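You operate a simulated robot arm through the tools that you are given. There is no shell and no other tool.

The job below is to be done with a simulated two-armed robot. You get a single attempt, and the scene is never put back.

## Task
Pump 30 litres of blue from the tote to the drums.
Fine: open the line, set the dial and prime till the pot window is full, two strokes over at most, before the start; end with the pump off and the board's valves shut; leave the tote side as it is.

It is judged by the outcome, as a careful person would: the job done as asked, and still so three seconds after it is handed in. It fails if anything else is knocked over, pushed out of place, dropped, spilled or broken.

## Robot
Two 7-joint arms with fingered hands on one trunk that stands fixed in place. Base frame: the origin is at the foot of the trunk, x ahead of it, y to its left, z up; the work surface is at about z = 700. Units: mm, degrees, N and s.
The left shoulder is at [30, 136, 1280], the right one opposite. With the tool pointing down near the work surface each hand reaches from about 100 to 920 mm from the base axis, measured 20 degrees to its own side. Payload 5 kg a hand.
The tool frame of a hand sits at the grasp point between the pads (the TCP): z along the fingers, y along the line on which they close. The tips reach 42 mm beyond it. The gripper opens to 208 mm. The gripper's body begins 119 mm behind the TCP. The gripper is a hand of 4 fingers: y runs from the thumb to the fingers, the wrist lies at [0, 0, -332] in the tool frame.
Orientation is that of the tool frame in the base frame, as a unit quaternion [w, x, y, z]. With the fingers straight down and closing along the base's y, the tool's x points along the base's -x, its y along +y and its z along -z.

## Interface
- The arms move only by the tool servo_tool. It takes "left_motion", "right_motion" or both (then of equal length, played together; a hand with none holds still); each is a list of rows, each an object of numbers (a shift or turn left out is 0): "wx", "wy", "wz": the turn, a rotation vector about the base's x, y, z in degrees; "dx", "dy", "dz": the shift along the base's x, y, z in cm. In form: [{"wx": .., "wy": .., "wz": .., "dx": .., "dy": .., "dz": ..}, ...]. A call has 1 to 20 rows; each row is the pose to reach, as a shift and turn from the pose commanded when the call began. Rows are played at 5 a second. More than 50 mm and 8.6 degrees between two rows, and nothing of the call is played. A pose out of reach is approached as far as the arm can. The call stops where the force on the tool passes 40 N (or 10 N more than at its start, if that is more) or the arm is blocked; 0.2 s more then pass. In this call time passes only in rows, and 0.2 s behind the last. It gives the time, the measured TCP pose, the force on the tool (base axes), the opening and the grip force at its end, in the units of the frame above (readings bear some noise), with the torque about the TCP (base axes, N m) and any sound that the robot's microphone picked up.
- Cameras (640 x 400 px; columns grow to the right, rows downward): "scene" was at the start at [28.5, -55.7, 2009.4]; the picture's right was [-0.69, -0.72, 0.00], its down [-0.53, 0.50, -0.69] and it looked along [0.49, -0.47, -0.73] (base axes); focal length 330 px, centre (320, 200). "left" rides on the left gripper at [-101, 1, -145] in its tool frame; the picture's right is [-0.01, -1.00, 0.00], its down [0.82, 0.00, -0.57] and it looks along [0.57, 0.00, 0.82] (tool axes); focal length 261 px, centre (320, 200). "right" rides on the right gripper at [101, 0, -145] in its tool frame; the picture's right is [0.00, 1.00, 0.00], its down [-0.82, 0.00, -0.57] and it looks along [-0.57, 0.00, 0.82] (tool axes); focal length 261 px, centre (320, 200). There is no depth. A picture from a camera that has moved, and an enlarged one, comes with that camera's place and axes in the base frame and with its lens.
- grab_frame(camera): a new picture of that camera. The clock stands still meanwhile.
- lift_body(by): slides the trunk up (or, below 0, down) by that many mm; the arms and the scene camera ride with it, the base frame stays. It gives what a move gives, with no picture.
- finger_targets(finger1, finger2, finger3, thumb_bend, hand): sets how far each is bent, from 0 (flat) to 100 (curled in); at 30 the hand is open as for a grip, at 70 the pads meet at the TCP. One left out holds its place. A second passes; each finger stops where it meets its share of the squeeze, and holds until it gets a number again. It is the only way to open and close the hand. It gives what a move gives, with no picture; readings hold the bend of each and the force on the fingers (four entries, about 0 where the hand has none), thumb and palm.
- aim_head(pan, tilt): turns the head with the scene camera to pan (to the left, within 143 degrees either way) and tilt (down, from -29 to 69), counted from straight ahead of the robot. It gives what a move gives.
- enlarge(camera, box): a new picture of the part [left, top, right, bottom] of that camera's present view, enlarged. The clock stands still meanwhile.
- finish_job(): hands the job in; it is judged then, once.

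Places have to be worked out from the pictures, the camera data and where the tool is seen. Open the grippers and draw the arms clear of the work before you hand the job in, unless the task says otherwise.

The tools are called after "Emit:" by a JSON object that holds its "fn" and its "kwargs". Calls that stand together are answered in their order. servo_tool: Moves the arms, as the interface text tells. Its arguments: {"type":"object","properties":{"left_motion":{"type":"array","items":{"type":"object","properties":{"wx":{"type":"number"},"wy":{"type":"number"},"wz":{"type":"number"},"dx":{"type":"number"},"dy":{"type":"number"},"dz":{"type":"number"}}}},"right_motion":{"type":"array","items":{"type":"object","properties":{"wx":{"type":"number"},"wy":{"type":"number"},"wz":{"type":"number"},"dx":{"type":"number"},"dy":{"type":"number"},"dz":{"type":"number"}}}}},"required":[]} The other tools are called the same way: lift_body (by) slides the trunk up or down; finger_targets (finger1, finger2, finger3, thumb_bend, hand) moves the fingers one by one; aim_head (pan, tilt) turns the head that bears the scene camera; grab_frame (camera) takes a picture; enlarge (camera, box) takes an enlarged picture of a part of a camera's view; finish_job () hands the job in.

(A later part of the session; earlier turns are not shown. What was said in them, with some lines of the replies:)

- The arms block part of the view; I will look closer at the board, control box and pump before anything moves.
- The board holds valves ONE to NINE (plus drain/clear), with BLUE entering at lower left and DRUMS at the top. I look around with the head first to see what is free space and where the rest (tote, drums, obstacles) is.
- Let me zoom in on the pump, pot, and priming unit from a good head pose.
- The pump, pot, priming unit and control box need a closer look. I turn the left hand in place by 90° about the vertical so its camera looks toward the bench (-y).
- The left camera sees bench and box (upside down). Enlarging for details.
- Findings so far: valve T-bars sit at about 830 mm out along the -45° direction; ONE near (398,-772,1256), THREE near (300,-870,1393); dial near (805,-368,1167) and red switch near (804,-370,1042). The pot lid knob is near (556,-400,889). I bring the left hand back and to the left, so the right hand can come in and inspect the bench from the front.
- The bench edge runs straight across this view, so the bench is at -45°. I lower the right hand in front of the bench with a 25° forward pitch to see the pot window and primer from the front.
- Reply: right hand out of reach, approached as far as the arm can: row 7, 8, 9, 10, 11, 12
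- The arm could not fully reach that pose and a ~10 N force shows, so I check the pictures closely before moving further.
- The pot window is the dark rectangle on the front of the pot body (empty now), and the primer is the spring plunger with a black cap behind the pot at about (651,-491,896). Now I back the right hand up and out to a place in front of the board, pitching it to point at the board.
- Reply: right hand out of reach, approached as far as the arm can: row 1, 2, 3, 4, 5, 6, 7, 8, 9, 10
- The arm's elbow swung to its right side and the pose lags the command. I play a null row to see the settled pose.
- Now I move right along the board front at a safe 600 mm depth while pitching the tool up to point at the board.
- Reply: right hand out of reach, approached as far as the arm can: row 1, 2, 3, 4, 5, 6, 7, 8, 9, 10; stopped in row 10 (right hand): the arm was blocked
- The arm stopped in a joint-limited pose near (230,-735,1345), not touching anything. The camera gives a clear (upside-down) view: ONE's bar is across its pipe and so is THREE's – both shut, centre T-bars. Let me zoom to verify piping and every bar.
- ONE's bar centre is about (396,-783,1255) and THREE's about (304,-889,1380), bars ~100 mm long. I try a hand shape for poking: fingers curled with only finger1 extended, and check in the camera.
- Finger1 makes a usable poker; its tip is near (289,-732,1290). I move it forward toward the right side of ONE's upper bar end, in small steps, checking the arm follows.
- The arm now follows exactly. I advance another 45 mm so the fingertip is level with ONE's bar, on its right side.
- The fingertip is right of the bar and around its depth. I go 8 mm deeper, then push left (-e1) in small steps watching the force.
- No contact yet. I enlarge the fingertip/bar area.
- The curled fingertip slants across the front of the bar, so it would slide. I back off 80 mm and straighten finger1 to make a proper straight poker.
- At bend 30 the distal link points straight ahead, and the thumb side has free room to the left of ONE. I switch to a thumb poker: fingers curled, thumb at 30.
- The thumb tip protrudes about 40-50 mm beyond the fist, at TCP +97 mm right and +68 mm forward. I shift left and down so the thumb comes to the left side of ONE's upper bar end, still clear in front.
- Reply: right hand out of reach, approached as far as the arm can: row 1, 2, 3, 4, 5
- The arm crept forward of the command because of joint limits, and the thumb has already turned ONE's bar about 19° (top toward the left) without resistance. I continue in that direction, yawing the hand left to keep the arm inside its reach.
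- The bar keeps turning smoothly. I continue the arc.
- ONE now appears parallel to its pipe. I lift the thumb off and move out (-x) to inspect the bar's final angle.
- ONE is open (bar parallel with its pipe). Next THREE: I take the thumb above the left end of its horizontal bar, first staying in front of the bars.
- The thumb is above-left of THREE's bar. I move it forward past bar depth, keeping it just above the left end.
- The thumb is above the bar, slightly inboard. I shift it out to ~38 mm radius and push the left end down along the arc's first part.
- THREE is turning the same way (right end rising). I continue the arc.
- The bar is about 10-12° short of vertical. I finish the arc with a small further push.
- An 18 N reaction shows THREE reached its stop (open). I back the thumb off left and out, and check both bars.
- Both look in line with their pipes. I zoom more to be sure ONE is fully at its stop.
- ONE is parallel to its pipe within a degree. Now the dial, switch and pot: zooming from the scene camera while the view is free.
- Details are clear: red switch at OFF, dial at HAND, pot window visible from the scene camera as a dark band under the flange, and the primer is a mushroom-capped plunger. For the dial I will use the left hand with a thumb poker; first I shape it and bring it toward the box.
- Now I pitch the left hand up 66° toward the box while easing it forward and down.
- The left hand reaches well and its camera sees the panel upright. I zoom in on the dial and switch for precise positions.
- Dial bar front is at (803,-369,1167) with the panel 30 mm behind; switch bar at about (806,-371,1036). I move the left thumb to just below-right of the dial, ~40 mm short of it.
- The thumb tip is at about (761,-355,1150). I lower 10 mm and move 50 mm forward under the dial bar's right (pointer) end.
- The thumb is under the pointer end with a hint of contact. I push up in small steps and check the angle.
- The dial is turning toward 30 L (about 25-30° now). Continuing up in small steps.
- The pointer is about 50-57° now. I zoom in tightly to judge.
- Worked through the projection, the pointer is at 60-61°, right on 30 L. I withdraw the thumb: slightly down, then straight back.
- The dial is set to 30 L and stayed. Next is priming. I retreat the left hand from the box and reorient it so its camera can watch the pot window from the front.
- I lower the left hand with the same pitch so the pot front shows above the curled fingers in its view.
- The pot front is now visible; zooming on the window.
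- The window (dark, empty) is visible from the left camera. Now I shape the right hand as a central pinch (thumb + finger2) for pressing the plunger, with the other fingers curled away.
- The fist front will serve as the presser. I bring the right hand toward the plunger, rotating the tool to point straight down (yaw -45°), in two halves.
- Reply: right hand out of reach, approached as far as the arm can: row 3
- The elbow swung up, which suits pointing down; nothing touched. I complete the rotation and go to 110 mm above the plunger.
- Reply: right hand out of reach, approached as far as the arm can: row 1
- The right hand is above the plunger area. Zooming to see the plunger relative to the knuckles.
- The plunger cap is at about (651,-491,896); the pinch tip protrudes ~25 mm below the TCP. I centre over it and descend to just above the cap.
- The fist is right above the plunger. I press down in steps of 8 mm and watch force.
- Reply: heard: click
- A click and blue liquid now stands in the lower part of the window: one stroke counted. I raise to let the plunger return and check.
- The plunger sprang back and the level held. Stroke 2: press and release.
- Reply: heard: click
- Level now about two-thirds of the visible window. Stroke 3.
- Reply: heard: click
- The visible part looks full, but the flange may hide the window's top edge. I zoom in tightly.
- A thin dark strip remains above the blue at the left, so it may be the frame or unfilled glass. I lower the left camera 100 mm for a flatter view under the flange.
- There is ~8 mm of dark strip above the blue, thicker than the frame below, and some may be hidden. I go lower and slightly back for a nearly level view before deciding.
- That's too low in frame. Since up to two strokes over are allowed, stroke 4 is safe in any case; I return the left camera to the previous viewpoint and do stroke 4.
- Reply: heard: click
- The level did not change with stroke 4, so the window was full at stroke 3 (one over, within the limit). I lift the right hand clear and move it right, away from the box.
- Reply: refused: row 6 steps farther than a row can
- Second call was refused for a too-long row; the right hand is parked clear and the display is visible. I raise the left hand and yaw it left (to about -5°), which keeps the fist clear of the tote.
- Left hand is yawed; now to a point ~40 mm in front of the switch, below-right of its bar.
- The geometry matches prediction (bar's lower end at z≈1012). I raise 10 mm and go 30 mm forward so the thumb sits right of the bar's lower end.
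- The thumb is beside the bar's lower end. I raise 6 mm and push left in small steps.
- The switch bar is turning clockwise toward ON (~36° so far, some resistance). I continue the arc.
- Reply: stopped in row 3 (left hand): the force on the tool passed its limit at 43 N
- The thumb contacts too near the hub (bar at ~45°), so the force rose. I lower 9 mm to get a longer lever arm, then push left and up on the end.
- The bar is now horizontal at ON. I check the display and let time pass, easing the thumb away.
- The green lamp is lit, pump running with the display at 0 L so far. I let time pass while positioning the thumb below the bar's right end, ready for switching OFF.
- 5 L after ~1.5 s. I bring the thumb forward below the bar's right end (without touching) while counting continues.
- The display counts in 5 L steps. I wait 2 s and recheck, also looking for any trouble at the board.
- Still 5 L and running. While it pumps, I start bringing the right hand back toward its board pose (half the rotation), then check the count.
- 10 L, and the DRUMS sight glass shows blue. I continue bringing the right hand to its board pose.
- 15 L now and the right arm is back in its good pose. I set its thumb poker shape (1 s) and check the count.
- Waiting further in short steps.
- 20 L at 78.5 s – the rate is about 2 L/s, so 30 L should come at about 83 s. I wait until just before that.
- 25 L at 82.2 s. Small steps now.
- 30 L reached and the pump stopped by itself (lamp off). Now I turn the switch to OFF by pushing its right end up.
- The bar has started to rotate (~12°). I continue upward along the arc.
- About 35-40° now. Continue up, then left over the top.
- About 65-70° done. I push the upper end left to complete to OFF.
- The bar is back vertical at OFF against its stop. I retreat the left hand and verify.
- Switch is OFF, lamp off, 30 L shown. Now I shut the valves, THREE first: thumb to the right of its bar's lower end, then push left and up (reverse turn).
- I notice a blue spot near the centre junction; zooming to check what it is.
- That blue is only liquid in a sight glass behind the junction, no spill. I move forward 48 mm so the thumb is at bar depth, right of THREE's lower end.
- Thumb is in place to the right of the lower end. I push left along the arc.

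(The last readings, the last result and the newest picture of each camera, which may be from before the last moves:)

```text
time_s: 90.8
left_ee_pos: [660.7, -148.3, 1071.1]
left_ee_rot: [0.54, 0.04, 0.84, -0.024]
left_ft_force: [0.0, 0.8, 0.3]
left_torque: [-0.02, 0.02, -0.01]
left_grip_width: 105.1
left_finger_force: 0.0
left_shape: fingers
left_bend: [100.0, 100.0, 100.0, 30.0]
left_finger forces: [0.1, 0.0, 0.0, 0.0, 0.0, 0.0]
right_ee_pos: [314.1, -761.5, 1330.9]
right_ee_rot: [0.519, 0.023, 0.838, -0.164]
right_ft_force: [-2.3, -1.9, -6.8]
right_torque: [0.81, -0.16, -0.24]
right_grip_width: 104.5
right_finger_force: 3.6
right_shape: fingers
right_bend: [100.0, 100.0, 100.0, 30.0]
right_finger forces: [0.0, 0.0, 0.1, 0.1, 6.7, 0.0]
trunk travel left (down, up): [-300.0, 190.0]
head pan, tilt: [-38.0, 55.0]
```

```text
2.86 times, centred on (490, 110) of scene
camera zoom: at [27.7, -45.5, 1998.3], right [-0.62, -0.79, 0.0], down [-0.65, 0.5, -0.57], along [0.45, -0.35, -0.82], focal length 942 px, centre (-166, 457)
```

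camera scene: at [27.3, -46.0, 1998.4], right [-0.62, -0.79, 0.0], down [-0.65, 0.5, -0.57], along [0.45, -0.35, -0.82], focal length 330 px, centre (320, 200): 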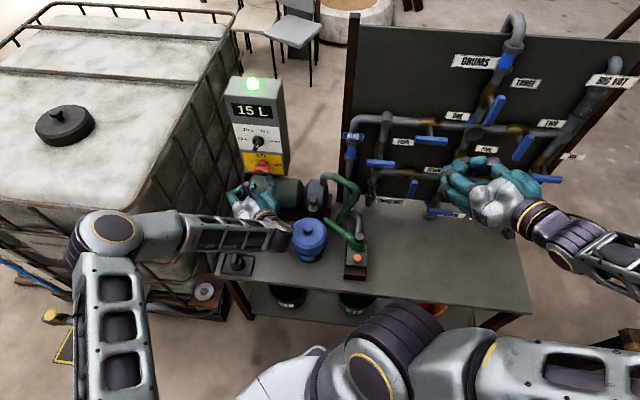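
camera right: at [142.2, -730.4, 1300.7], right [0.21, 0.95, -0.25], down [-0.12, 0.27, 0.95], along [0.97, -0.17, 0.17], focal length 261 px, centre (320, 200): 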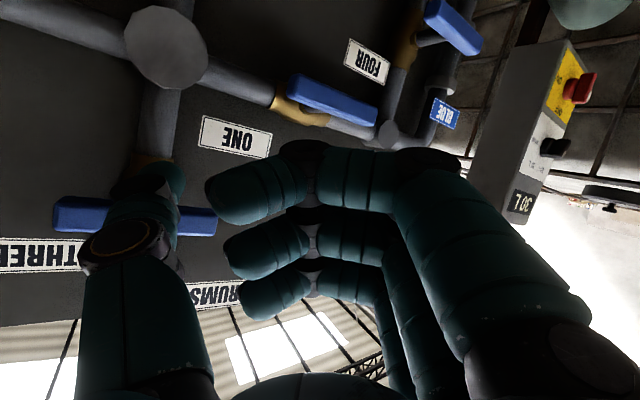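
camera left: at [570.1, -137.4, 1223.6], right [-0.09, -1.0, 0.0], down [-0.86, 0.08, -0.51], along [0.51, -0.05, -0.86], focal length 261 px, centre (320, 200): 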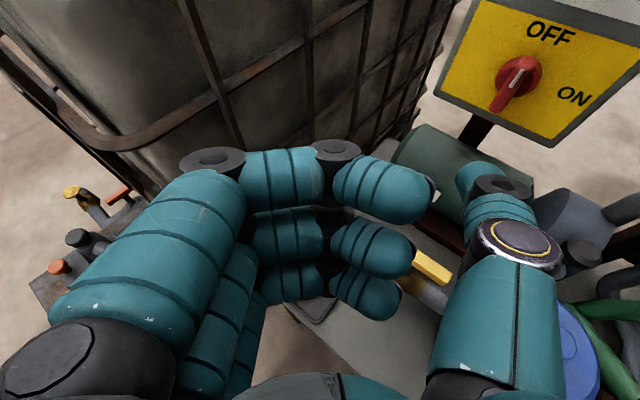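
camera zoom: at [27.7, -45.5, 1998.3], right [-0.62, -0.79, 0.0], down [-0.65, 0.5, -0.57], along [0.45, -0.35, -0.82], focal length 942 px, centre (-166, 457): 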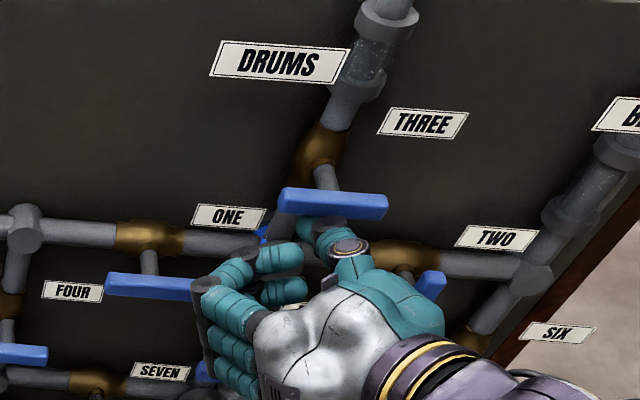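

THREE is back horizontal and pressing against its shut stop (~7 N). I lower and retreat, then check.

Emit:
{"fn": "servo_tool", "kwargs": {"right_motion": [{"dz": -1.0}, {"dz": -1.0, "dx": -2.5, "dy": 2.5}, {"dz": -1.0, "dx": -5, "dy": 5}, {"dz": -1.0, "dx": -7.5, "dy": 7.5}]}}

Emit:
{"fn": "enlarge", "kwargs": {"camera": "scene", "box": [440, 70, 540, 150]}}

Emit:
{"fn": "grab_frame", "kwargs": {"camera": "right"}}

```text
time_s: 91.8
left_ee_pos: [659.5, -145.8, 1072.4]
left_ee_rot: [0.539, 0.04, 0.841, -0.025]
left_ft_force: [-0.5, 0.2, -0.2]
left_torque: [-0.09, 0.04, -0.1]
left_grip_width: 105.0
left_finger_force: 0.1
left_shape: fingers
left_bend: [100.0, 100.0, 100.0, 30.0]
left_finger forces: [0.1, 0.0, 0.0, 0.1, 0.0, 0.0]
right_ee_pos: [239.8, -686.6, 1326.3]
right_ee_rot: [0.521, 0.022, 0.837, -0.165]
right_ft_force: [-0.9, -0.1, 0.4]
right_torque: [-0.06, 0.04, -0.09]
right_grip_width: 104.3
right_finger_force: 0.0
right_shape: fingers
right_bend: [100.0, 100.0, 100.0, 30.0]
right_finger forces: [0.0, 0.0, 0.1, 0.0, 0.1, 0.0]
trunk travel left (down, up): [-300.0, 190.0]
head pan, tilt: [-38.0, 55.0]
```

```text
5.00 times, centred on (490, 110) of scene
camera zoom: at [26.4, -42.5, 1998.6], right [-0.61, -0.79, 0.0], down [-0.65, 0.5, -0.57], along [0.45, -0.35, -0.82], focal length 1649 px, centre (-530, 650)
```

zoom: 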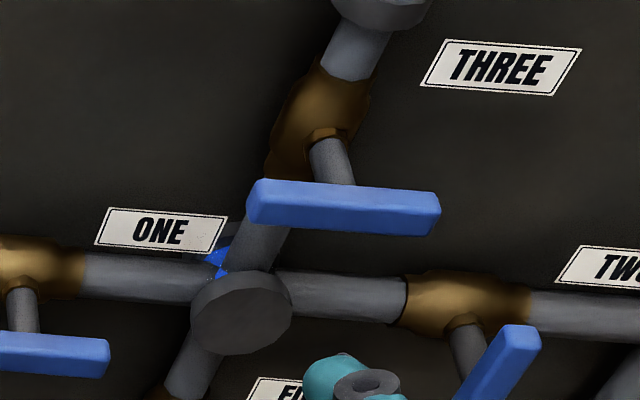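

```text
taken
camera right: at [67.5, -655.0, 1294.8], right [0.21, 0.95, -0.25], down [-0.12, 0.28, 0.95], along [0.97, -0.17, 0.17], focal length 261 px, centre (320, 200)
```

right: 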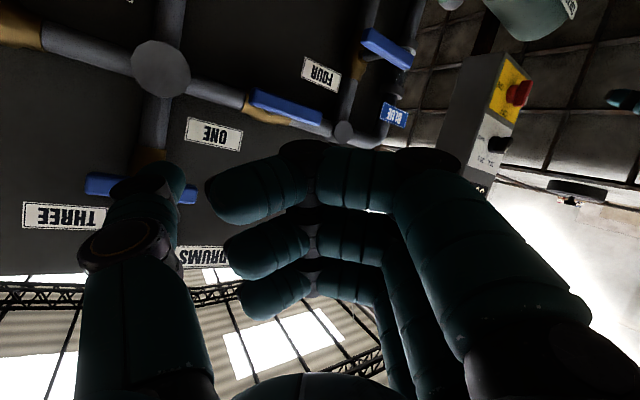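

THREE is shut. Now ONE: I position the thumb above the right end of its bar, to push that end down (reverse turn).

Emit:
{"fn": "servo_tool", "kwargs": {"right_motion": [{"dx": 2.2, "dy": 0.8, "dz": -1.2}, {"dx": 4.4, "dy": 1.6, "dz": -2.5}, {"dx": 6.6, "dy": 2.4, "dz": -3.8}, {"dx": 8.7, "dy": 3.1, "dz": -4.8}]}}

Emit:
{"fn": "grab_frame", "kwargs": {"camera": "right"}}

Emit:
{"fn": "enlarge", "kwargs": {"camera": "scene", "box": [360, 70, 540, 210]}}

```text
time_s: 92.8
left_ee_pos: [660.9, -148.9, 1070.4]
left_ee_rot: [0.54, 0.041, 0.84, -0.025]
left_ft_force: [0.2, -0.6, 0.2]
left_torque: [-0.02, -0.02, -0.01]
left_grip_width: 104.9
left_finger_force: 0.0
left_shape: fingers
left_bend: [100.0, 100.0, 100.0, 30.0]
left_finger forces: [0.0, 0.0, 0.1, 0.1, 0.0, 0.0]
right_ee_pos: [326.5, -657.2, 1273.5]
right_ee_rot: [0.52, 0.023, 0.838, -0.164]
right_ft_force: [0.4, -0.4, 0.2]
right_torque: [0.02, 0.01, 0.0]
right_grip_width: 104.7
right_finger_force: 0.0
right_shape: fingers
right_bend: [100.0, 100.0, 100.0, 30.0]
right_finger forces: [0.0, 0.0, 0.1, 0.0, 0.1, 0.1]
trunk travel left (down, up): [-300.0, 190.0]
head pan, tilt: [-38.0, 55.0]
```

```text
taken
camera right: at [154.0, -626.5, 1243.5], right [0.21, 0.95, -0.25], down [-0.12, 0.28, 0.95], along [0.97, -0.17, 0.17], focal length 261 px, centre (320, 200)
```

right: 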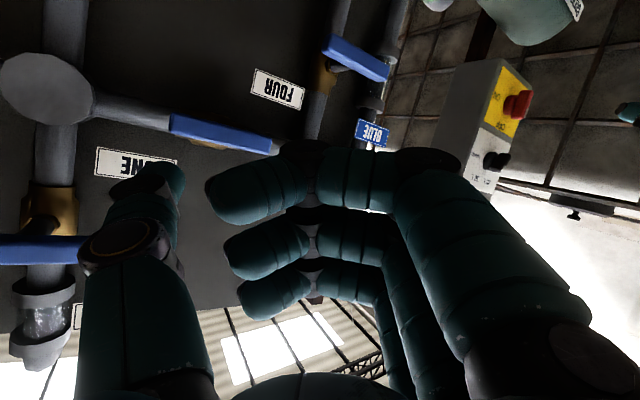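

```text
2.86 times, centred on (450, 140) of scene
camera zoom: at [28.9, -45.3, 1998.4], right [-0.62, -0.79, 0.0], down [-0.65, 0.5, -0.57], along [0.45, -0.35, -0.82], focal length 942 px, centre (-51, 371)
```

zoom: 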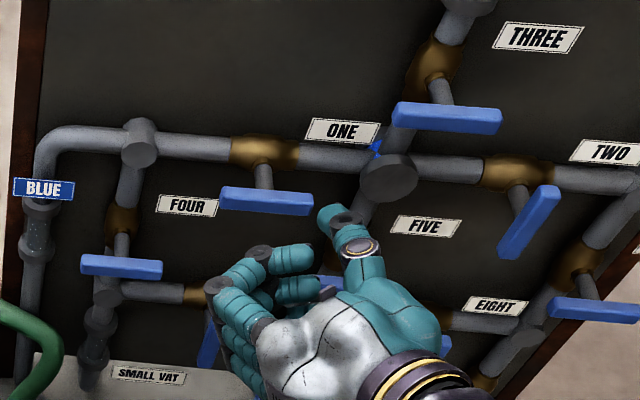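

Thumb is above and in front of ONE's right end. I move forward to bar depth.

Emit:
{"fn": "servo_tool", "kwargs": {"right_motion": [{"dx": 1.5, "dy": -1.5, "dz": 0.4}, {"dx": 3.0, "dy": -3.0, "dz": 0.4}, {"dx": 4.4, "dy": -4.4, "dz": 0.4}]}}

Emit:
{"fn": "grab_frame", "kwargs": {"camera": "right"}}

Emit:
{"fn": "enlarge", "kwargs": {"camera": "scene", "box": [360, 70, 540, 210]}}

```text
time_s: 93.7
left_ee_pos: [660.9, -149.7, 1069.9]
left_ee_rot: [0.539, 0.041, 0.841, -0.025]
left_ft_force: [-0.2, -1.0, 0.7]
left_torque: [0.06, -0.02, 0.04]
left_grip_width: 104.8
left_finger_force: 0.1
left_shape: fingers
left_bend: [100.0, 100.0, 100.0, 30.0]
left_finger forces: [0.0, 0.1, 0.0, 0.0, 0.0, 0.1]
right_ee_pos: [369.8, -699.6, 1278.1]
right_ee_rot: [0.52, 0.022, 0.838, -0.163]
right_ft_force: [0.2, -1.4, -1.0]
right_torque: [0.01, -0.01, 0.05]
right_grip_width: 104.2
right_finger_force: 0.0
right_shape: fingers
right_bend: [100.0, 100.0, 100.0, 30.0]
right_finger forces: [0.0, 0.0, 0.0, 0.0, 0.0, 0.1]
trunk travel left (down, up): [-300.0, 190.0]
head pan, tilt: [-38.0, 55.0]
```

```text
taken
camera right: at [198.2, -669.8, 1248.0], right [0.21, 0.95, -0.25], down [-0.12, 0.28, 0.95], along [0.97, -0.17, 0.17], focal length 261 px, centre (320, 200)
```

right: 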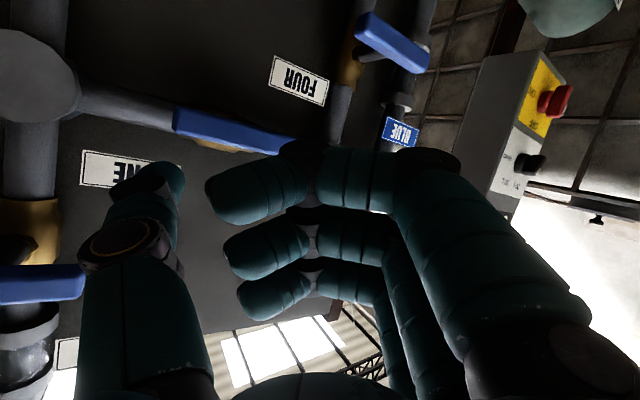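

```text
2.86 times, centred on (450, 140) of scene
camera zoom: at [29.0, -46.0, 1998.3], right [-0.62, -0.79, 0.0], down [-0.65, 0.5, -0.57], along [0.45, -0.35, -0.82], focal length 942 px, centre (-51, 371)
```

zoom: 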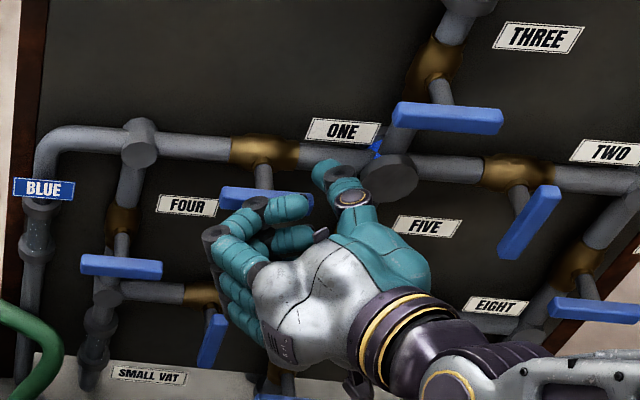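

Shifting ~11 mm left to land on the bar end, then pushing down along the arc.

Emit:
{"fn": "servo_tool", "kwargs": {"right_motion": [{"dx": 0.8, "dy": 0.8, "dz": -0.5}, {"dx": 0.8, "dy": 0.8, "dz": -1.6}, {"dx": 0.7, "dy": 0.7, "dz": -2.7}, {"dx": 0.6, "dy": 0.6, "dz": -3.8}]}}

Emit:
{"fn": "grab_frame", "kwargs": {"camera": "right"}}

Emit:
{"fn": "enlarge", "kwargs": {"camera": "scene", "box": [360, 70, 540, 210]}}

```text
time_s: 94.7
left_ee_pos: [660.5, -148.9, 1071.3]
left_ee_rot: [0.539, 0.041, 0.841, -0.024]
left_ft_force: [0.0, 0.8, 0.6]
left_torque: [0.03, -0.04, 0.01]
left_grip_width: 105.0
left_finger_force: 0.1
left_shape: fingers
left_bend: [100.0, 100.0, 100.0, 30.0]
left_finger forces: [0.0, 0.0, 0.0, 0.0, 0.1, 0.0]
right_ee_pos: [376.4, -694.8, 1239.9]
right_ee_rot: [0.521, 0.022, 0.837, -0.163]
right_ft_force: [0.0, -0.1, 0.4]
right_torque: [-0.07, -0.03, 0.05]
right_grip_width: 105.2
right_finger_force: 0.1
right_shape: fingers
right_bend: [100.0, 100.0, 100.0, 30.0]
right_finger forces: [0.1, 0.0, 0.0, 0.0, 0.3, 0.0]
trunk travel left (down, up): [-300.0, 190.0]
head pan, tilt: [-38.0, 55.0]
```

```text
taken
camera right: at [204.0, -663.5, 1209.5], right [0.21, 0.95, -0.25], down [-0.12, 0.28, 0.95], along [0.97, -0.17, 0.17], focal length 261 px, centre (320, 200)
```

right: 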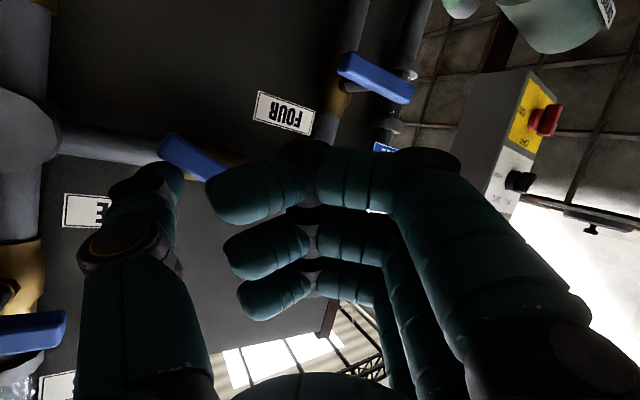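

```text
2.86 times, centred on (450, 140) of scene
camera zoom: at [27.6, -45.9, 1998.4], right [-0.62, -0.79, 0.0], down [-0.65, 0.5, -0.57], along [0.45, -0.35, -0.82], focal length 942 px, centre (-51, 371)
```

zoom: 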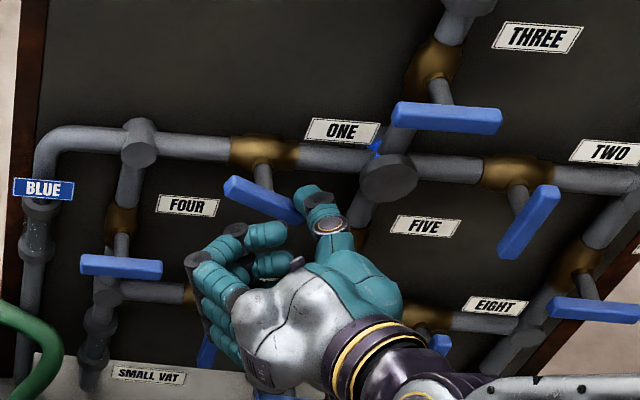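

ONE's right end is going down (~25°). Continuing the arc.

Emit:
{"fn": "servo_tool", "kwargs": {"right_motion": [{"dz": -1.1}, {"dz": -2.1, "dx": 0.1, "dy": 0.1}, {"dz": -2.9, "dx": 0.5, "dy": 0.5}, {"dz": -3.4, "dx": 1.1, "dy": 1.1}]}}

Emit:
{"fn": "grab_frame", "kwargs": {"camera": "right"}}

Emit:
{"fn": "enlarge", "kwargs": {"camera": "scene", "box": [360, 70, 540, 210]}}

```text
time_s: 95.7
left_ee_pos: [662.0, -148.5, 1071.8]
left_ee_rot: [0.539, 0.041, 0.841, -0.025]
left_ft_force: [0.2, -0.4, 1.0]
left_torque: [-0.04, 0.01, -0.01]
left_grip_width: 105.1
left_finger_force: 0.0
left_shape: fingers
left_bend: [100.0, 100.0, 100.0, 30.0]
left_finger forces: [0.0, 0.1, 0.1, 0.1, 0.0, 0.0]
right_ee_pos: [387.1, -681.8, 1206.5]
right_ee_rot: [0.52, 0.022, 0.838, -0.164]
right_ft_force: [0.1, 0.1, -0.6]
right_torque: [-0.02, 0.03, 0.02]
right_grip_width: 104.8
right_finger_force: 0.1
right_shape: fingers
right_bend: [100.0, 100.0, 100.0, 30.0]
right_finger forces: [0.0, 0.0, 0.1, 0.0, 0.0, 0.0]
trunk travel left (down, up): [-300.0, 190.0]
head pan, tilt: [-38.0, 55.0]
```

```text
taken
camera right: at [214.8, -651.1, 1176.1], right [0.21, 0.95, -0.25], down [-0.12, 0.28, 0.95], along [0.97, -0.17, 0.17], focal length 261 px, centre (320, 200)
```

right: 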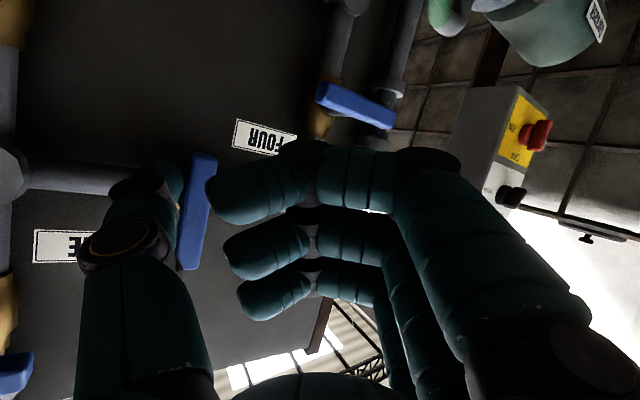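

```text
2.86 times, centred on (450, 140) of scene
camera zoom: at [28.3, -45.0, 1998.4], right [-0.62, -0.79, 0.0], down [-0.65, 0.5, -0.57], along [0.45, -0.35, -0.82], focal length 942 px, centre (-51, 371)
```

zoom: 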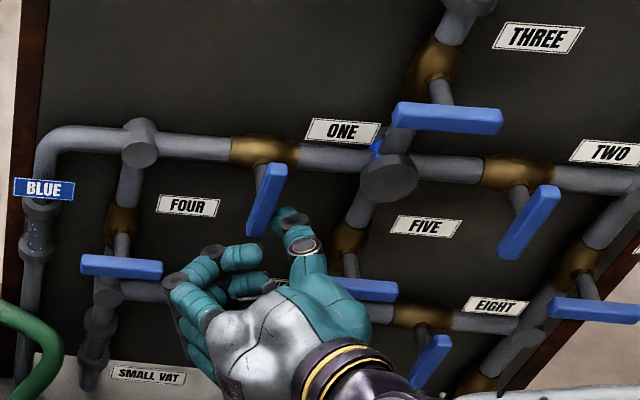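

ONE's bar is about vertical. I nudge further left to feel the stop.

Emit:
{"fn": "servo_tool", "kwargs": {"right_motion": [{"dx": 0.4, "dy": 0.4, "dz": -0.1}, {"dx": 0.8, "dy": 0.8, "dz": -0.1}]}}

Emit:
{"fn": "enlarge", "kwargs": {"camera": "scene", "box": [400, 90, 480, 160]}}

```text
time_s: 96.2
left_ee_pos: [659.2, -148.1, 1070.3]
left_ee_rot: [0.539, 0.041, 0.841, -0.025]
left_ft_force: [-0.3, -0.8, 0.0]
left_torque: [0.0, 0.0, 0.01]
left_grip_width: 104.9
left_finger_force: 0.1
left_shape: fingers
left_bend: [100.0, 100.0, 100.0, 30.0]
left_finger forces: [0.0, 0.0, 0.1, 0.0, 0.1, 0.1]
right_ee_pos: [391.4, -675.2, 1205.4]
right_ee_rot: [0.52, 0.025, 0.838, -0.164]
right_ft_force: [-10.0, -2.7, -2.3]
right_torque: [0.38, -0.18, -1.19]
right_grip_width: 107.1
right_finger_force: 4.2
right_shape: fingers
right_bend: [100.0, 100.0, 100.0, 28.0]
right_finger forces: [0.0, 0.0, 0.1, 0.1, 9.1, 0.0]
trunk travel left (down, up): [-300.0, 190.0]
head pan, tilt: [-38.0, 55.0]
```

```text
5.71 times, centred on (440, 125) of scene
camera zoom: at [26.3, -45.7, 1998.4], right [-0.62, -0.79, 0.0], down [-0.65, 0.5, -0.57], along [0.45, -0.35, -0.82], focal length 1884 px, centre (-366, 629)
```

zoom: 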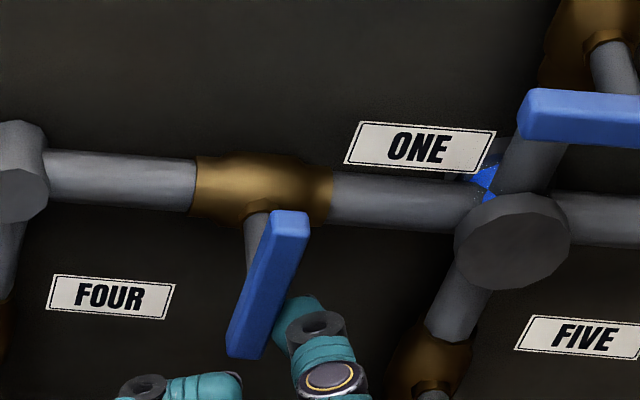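

A 9 N reaction shows ONE is at its shut stop. I back off right and out, then inspect all bars.

Emit:
{"fn": "servo_tool", "kwargs": {"right_motion": [{"dx": -0.9, "dy": -0.9}, {"dx": -3.4, "dy": 0.9}, {"dx": -6.4, "dy": 2.9}, {"dx": -9.6, "dy": 3.9}, {"dx": -13, "dy": 4.5}]}}

Emit:
{"fn": "grab_frame", "kwargs": {"camera": "scene"}}

Emit:
{"fn": "enlarge", "kwargs": {"camera": "scene", "box": [330, 20, 600, 230]}}

Emit:
{"fn": "grab_frame", "kwargs": {"camera": "right"}}

```text
time_s: 97.5
left_ee_pos: [660.6, -147.9, 1072.1]
left_ee_rot: [0.54, 0.04, 0.84, -0.024]
left_ft_force: [-0.7, 1.0, 0.1]
left_torque: [-0.03, 0.03, -0.07]
left_grip_width: 104.9
left_finger_force: 0.0
left_shape: fingers
left_bend: [100.0, 100.0, 100.0, 30.0]
left_finger forces: [0.0, 0.0, 0.0, 0.0, 0.0, 0.0]
right_ee_pos: [264.3, -627.2, 1205.8]
right_ee_rot: [0.522, 0.022, 0.837, -0.164]
right_ft_force: [-1.0, 0.2, 0.3]
right_torque: [-0.04, 0.0, -0.04]
right_grip_width: 105.1
right_finger_force: 0.0
right_shape: fingers
right_bend: [100.0, 100.0, 100.0, 30.0]
right_finger forces: [0.0, 0.0, 0.0, 0.0, 0.0, 0.1]
trunk travel left (down, up): [-300.0, 190.0]
head pan, tilt: [-38.0, 55.0]
```

```text
taken
camera scene: at [25.4, -43.4, 1998.5], right [-0.61, -0.79, 0.0], down [-0.65, 0.5, -0.57], along [0.45, -0.35, -0.82], focal length 330 px, centre (320, 200)
```

scene: 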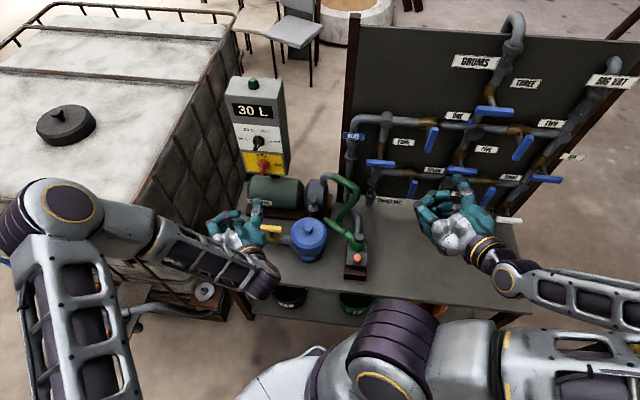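

```text
1.90 times, centred on (465, 125) of scene
camera zoom: at [25.4, -43.4, 1998.5], right [-0.61, -0.79, 0.0], down [-0.65, 0.5, -0.57], along [0.45, -0.35, -0.82], focal length 628 px, centre (44, 343)
```

zoom: 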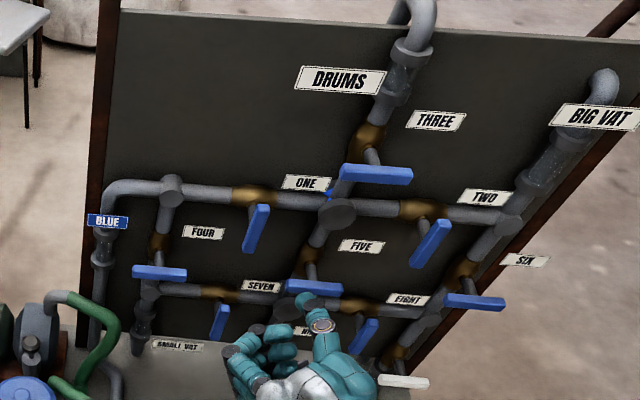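

```text
taken
camera right: at [92.3, -598.1, 1175.6], right [0.21, 0.95, -0.25], down [-0.12, 0.28, 0.95], along [0.97, -0.17, 0.17], focal length 261 px, centre (320, 200)
```

right: 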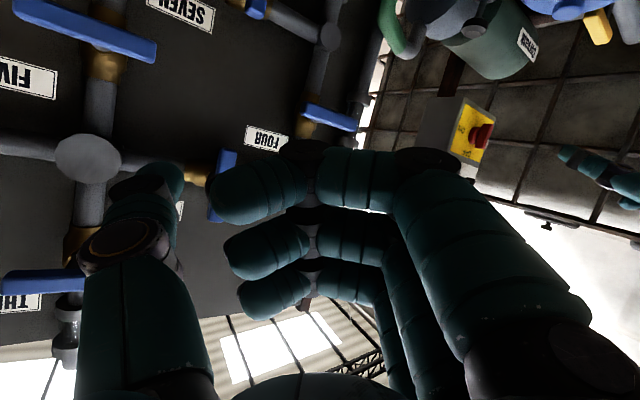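

All bars match their original shut positions. Now I withdraw both hands up and away from the work.

Emit:
{"fn": "servo_tool", "kwargs": {"left_motion": [{"dx": -1.8, "dy": 0.8, "dz": 3.8}, {"dx": -3.6, "dy": 1.6, "dz": 7.6}, {"dx": -5.4, "dy": 2.4, "dz": 11.4}, {"dx": -7.2, "dy": 3.2, "dz": 15.2}, {"dx": -9, "dy": 4, "dz": 19}, {"dx": -10.8, "dy": 4.8, "dz": 23}], "right_motion": [{"dx": -2.2, "dy": -1.5, "dz": 3.2}, {"dx": -4.4, "dy": -3, "dz": 6.4}, {"dx": -6.6, "dy": -4.5, "dz": 9.6}, {"dx": -8.8, "dy": -6, "dz": 12.8}, {"dx": -11, "dy": -7.5, "dz": 16}, {"dx": -13.2, "dy": -9, "dz": 19.2}]}}

Emit:
{"fn": "grab_frame", "kwargs": {"camera": "scene"}}

```text
time_s: 98.8
left_ee_pos: [549.0, -100.5, 1303.1]
left_ee_rot: [0.541, 0.041, 0.84, -0.025]
left_ft_force: [-0.8, 0.6, -0.4]
left_torque: [-0.05, -0.08, -0.06]
left_grip_width: 104.7
left_finger_force: 0.0
left_shape: fingers
left_bend: [100.0, 100.0, 100.0, 30.0]
left_finger forces: [0.0, 0.1, 0.0, 0.0, 0.0, 0.0]
right_ee_pos: [130.5, -718.6, 1398.5]
right_ee_rot: [0.521, 0.023, 0.838, -0.164]
right_ft_force: [-1.2, -0.3, 0.5]
right_torque: [0.01, -0.04, -0.03]
right_grip_width: 104.8
right_finger_force: 0.0
right_shape: fingers
right_bend: [100.0, 100.0, 100.0, 30.0]
right_finger forces: [0.0, 0.0, 0.0, 0.1, 0.1, 0.1]
trunk travel left (down, up): [-300.0, 190.0]
head pan, tilt: [-38.0, 55.0]
```

```text
taken
camera scene: at [23.9, -42.7, 1998.6], right [-0.62, -0.79, 0.0], down [-0.64, 0.5, -0.58], along [0.45, -0.35, -0.82], focal length 330 px, centre (320, 200)
```

scene: 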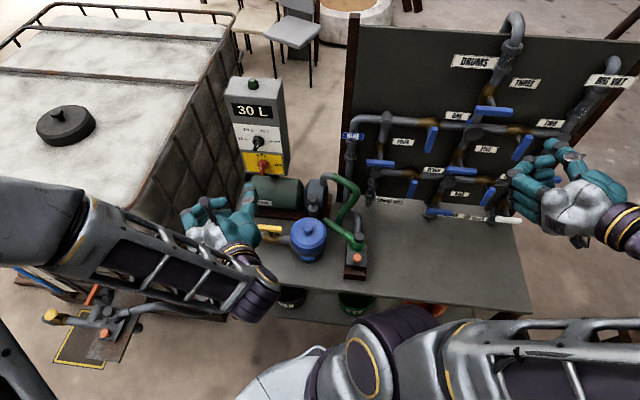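

Both hands are clear. I open both grippers to the normal open shape and inspect the final state.

Emit:
{"fn": "finger_targets", "kwargs": {"hand": "right", "finger1": 30, "finger2": 30, "finger3": 30, "thumb_bend": 30}}

Emit:
{"fn": "finger_targets", "kwargs": {"hand": "left", "finger1": 30, "finger2": 30, "finger3": 30, "thumb_bend": 30}}

Emit:
{"fn": "enlarge", "kwargs": {"camera": "scene", "box": [330, 10, 600, 230]}}

Emit:
{"fn": "enlarge", "kwargs": {"camera": "scene", "box": [210, 70, 380, 290]}}

Emit:
{"fn": "enlarge", "kwargs": {"camera": "scene", "box": [20, 260, 220, 380]}}

```text
time_s: 99.8
left_ee_pos: [550.6, -101.0, 1303.4]
left_ee_rot: [0.54, 0.042, 0.84, -0.026]
left_ft_force: [-0.4, 0.0, -0.4]
left_torque: [-0.03, -0.01, -0.02]
left_grip_width: 105.1
left_finger_force: 0.0
left_shape: fingers
left_bend: [100.0, 100.0, 100.0, 30.0]
left_finger forces: [0.1, 0.1, 0.1, 0.0, 0.1, 0.0]
right_ee_pos: [134.3, -718.7, 1398.6]
right_ee_rot: [0.521, 0.023, 0.838, -0.164]
right_ft_force: [-0.4, -0.7, -0.2]
right_torque: [0.0, 0.0, -0.01]
right_grip_width: 223.9
right_finger_force: 0.1
right_shape: fingers
right_bend: [30.0, 30.0, 30.0, 30.0]
right_finger forces: [0.0, 0.0, 0.0, 0.0, 0.1, 0.0]
trunk travel left (down, up): [-300.0, 190.0]
head pan, tilt: [-38.0, 55.0]
```

```text
time_s: 100.8
left_ee_pos: [551.2, -101.7, 1301.7]
left_ee_rot: [0.54, 0.04, 0.84, -0.024]
left_ft_force: [0.0, 0.7, 0.8]
left_torque: [0.01, 0.02, 0.01]
left_grip_width: 224.1
left_finger_force: 0.1
left_shape: fingers
left_bend: [30.0, 30.0, 30.0, 30.0]
left_finger forces: [0.1, 0.1, 0.1, 0.0, 0.1, 0.0]
right_ee_pos: [134.1, -719.9, 1398.5]
right_ee_rot: [0.522, 0.023, 0.837, -0.164]
right_ft_force: [0.2, -0.5, -0.6]
right_torque: [0.0, 0.03, -0.02]
right_grip_width: 224.2
right_finger_force: 0.1
right_shape: fingers
right_bend: [30.0, 30.0, 30.0, 30.0]
right_finger forces: [0.0, 0.1, 0.0, 0.1, 0.0, 0.0]
trunk travel left (down, up): [-300.0, 190.0]
head pan, tilt: [-38.0, 55.0]
```

```text
1.82 times, centred on (465, 120) of scene
camera zoom: at [27.5, -44.9, 1998.4], right [-0.62, -0.79, 0.0], down [-0.65, 0.5, -0.57], along [0.45, -0.35, -0.82], focal length 600 px, centre (56, 346)
```

zoom: 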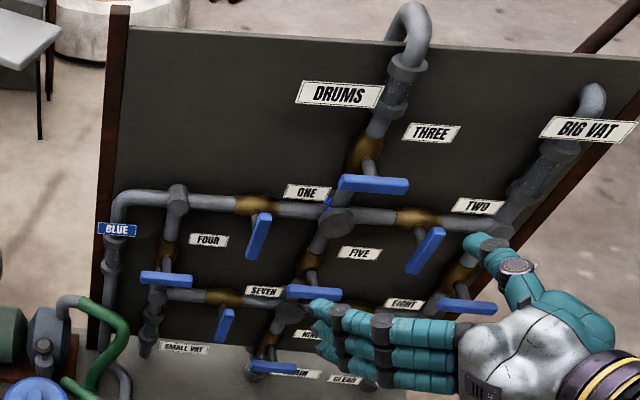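

```text
1.82 times, centred on (295, 180) of scene
camera zoom: at [27.5, -44.9, 1998.4], right [-0.62, -0.79, 0.0], down [-0.65, 0.5, -0.57], along [0.45, -0.35, -0.82], focal length 600 px, centre (366, 236)
```

zoom: 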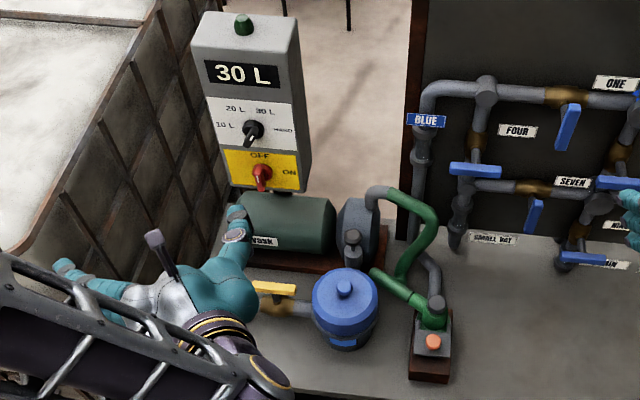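

```text
3.20 times, centred on (120, 320) of scene
camera zoom: at [27.5, -44.9, 1998.4], right [-0.62, -0.79, 0.0], down [-0.65, 0.5, -0.57], along [0.45, -0.35, -0.82], focal length 1055 px, centre (960, -184)
```

zoom: 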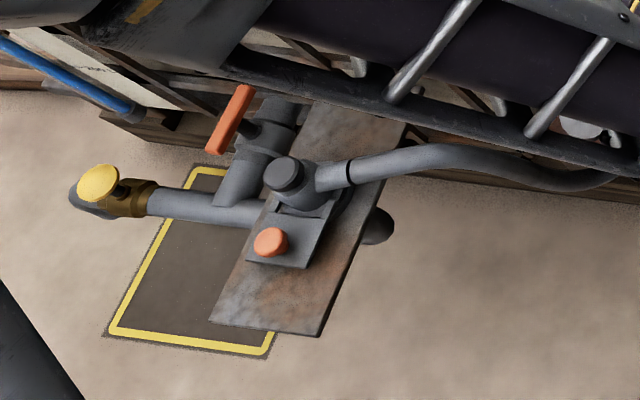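

Final state: 30 L shown, lamp off, switch OFF, all board bars shut, tote side untouched, nothing displaced. I raise the left hand a little further clear before handing in.

Emit:
{"fn": "servo_tool", "kwargs": {"left_motion": [{"dy": 2.5, "dz": 3}, {"dy": 5, "dz": 6}, {"dy": 7.5, "dz": 9}, {"dy": 10, "dz": 12}, {"dy": 12.5, "dz": 15}], "right_motion": [{"dx": -0.8, "dz": 1.5}, {"dx": -1.6, "dz": 3}, {"dx": -2.4, "dz": 4.5}, {"dx": -3.2, "dz": 6}, {"dx": -4, "dz": 7.5}]}}

Emit:
{"fn": "grab_frame", "kwargs": {"camera": "scene"}}

```text
time_s: 102.0
left_ee_pos: [579.0, -1.5, 1474.9]
left_ee_rot: [0.538, 0.041, 0.842, -0.024]
left_ft_force: [-0.9, 0.6, 0.4]
left_torque: [-0.05, -0.08, -0.07]
left_grip_width: 224.6
left_finger_force: 0.0
left_shape: fingers
left_bend: [30.0, 30.0, 30.0, 30.0]
left_finger forces: [0.1, 0.0, 0.1, 0.1, 0.0, 0.0]
left hand out of reach, approached as far as the arm can: row 1, 2, 3, 4, 5
right_ee_pos: [90.0, -717.2, 1474.4]
right_ee_rot: [0.521, 0.023, 0.837, -0.166]
right_ft_force: [-1.0, 1.0, -0.1]
right_torque: [-0.04, -0.07, -0.02]
right_grip_width: 224.1
right_finger_force: 0.0
right_shape: fingers
right_bend: [30.0, 30.0, 30.0, 30.0]
right_finger forces: [0.0, 0.0, 0.0, 0.0, 0.0, 0.0]
trunk travel left (down, up): [-300.0, 190.0]
head pan, tilt: [-38.0, 55.0]
```

```text
taken
camera scene: at [24.0, -42.4, 1998.5], right [-0.62, -0.79, 0.0], down [-0.64, 0.5, -0.58], along [0.45, -0.35, -0.82], focal length 330 px, centre (320, 200)
```

scene: 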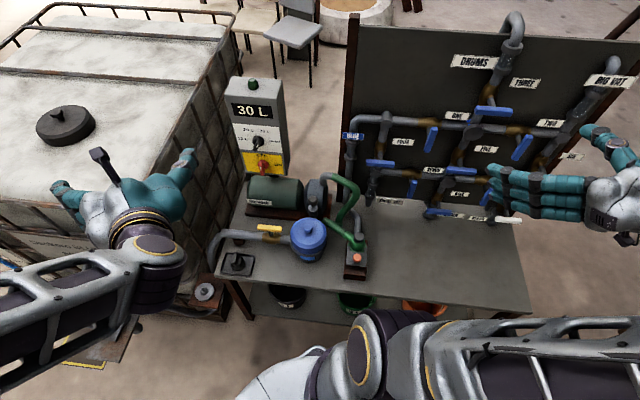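

Both hands are open and clear. The pump is off, the display reads 30 L, all board valves are shut and the tote side is unchanged, so I hand the job in.

Emit:
{"fn": "finish_job", "kwargs": {}}

```text
The job is handed in.
```

I pumped 30 litres of blue from the tote to the drums and handed the job in. The display read 30 L and the pump stopped by itself at that count.

- **Line:** I opened valves ONE and THREE on the board; the DRUMS sight glass ran blue while it pumped.
- **Dial:** set to 30 L before the start, and still there.
- **Priming:** the pot window was full at the third stroke. I did a fourth because the flange hid the window's top edge, so that is one stroke over.
- **Shutdown:** the pump switch is at OFF and the lamp is out. ONE and THREE are back against their shut stops, and the other valves were never touched.
- **Tote side:** left as it was.

In the last pictures nothing looked spilled or moved. Both hands are open and clear of the work.
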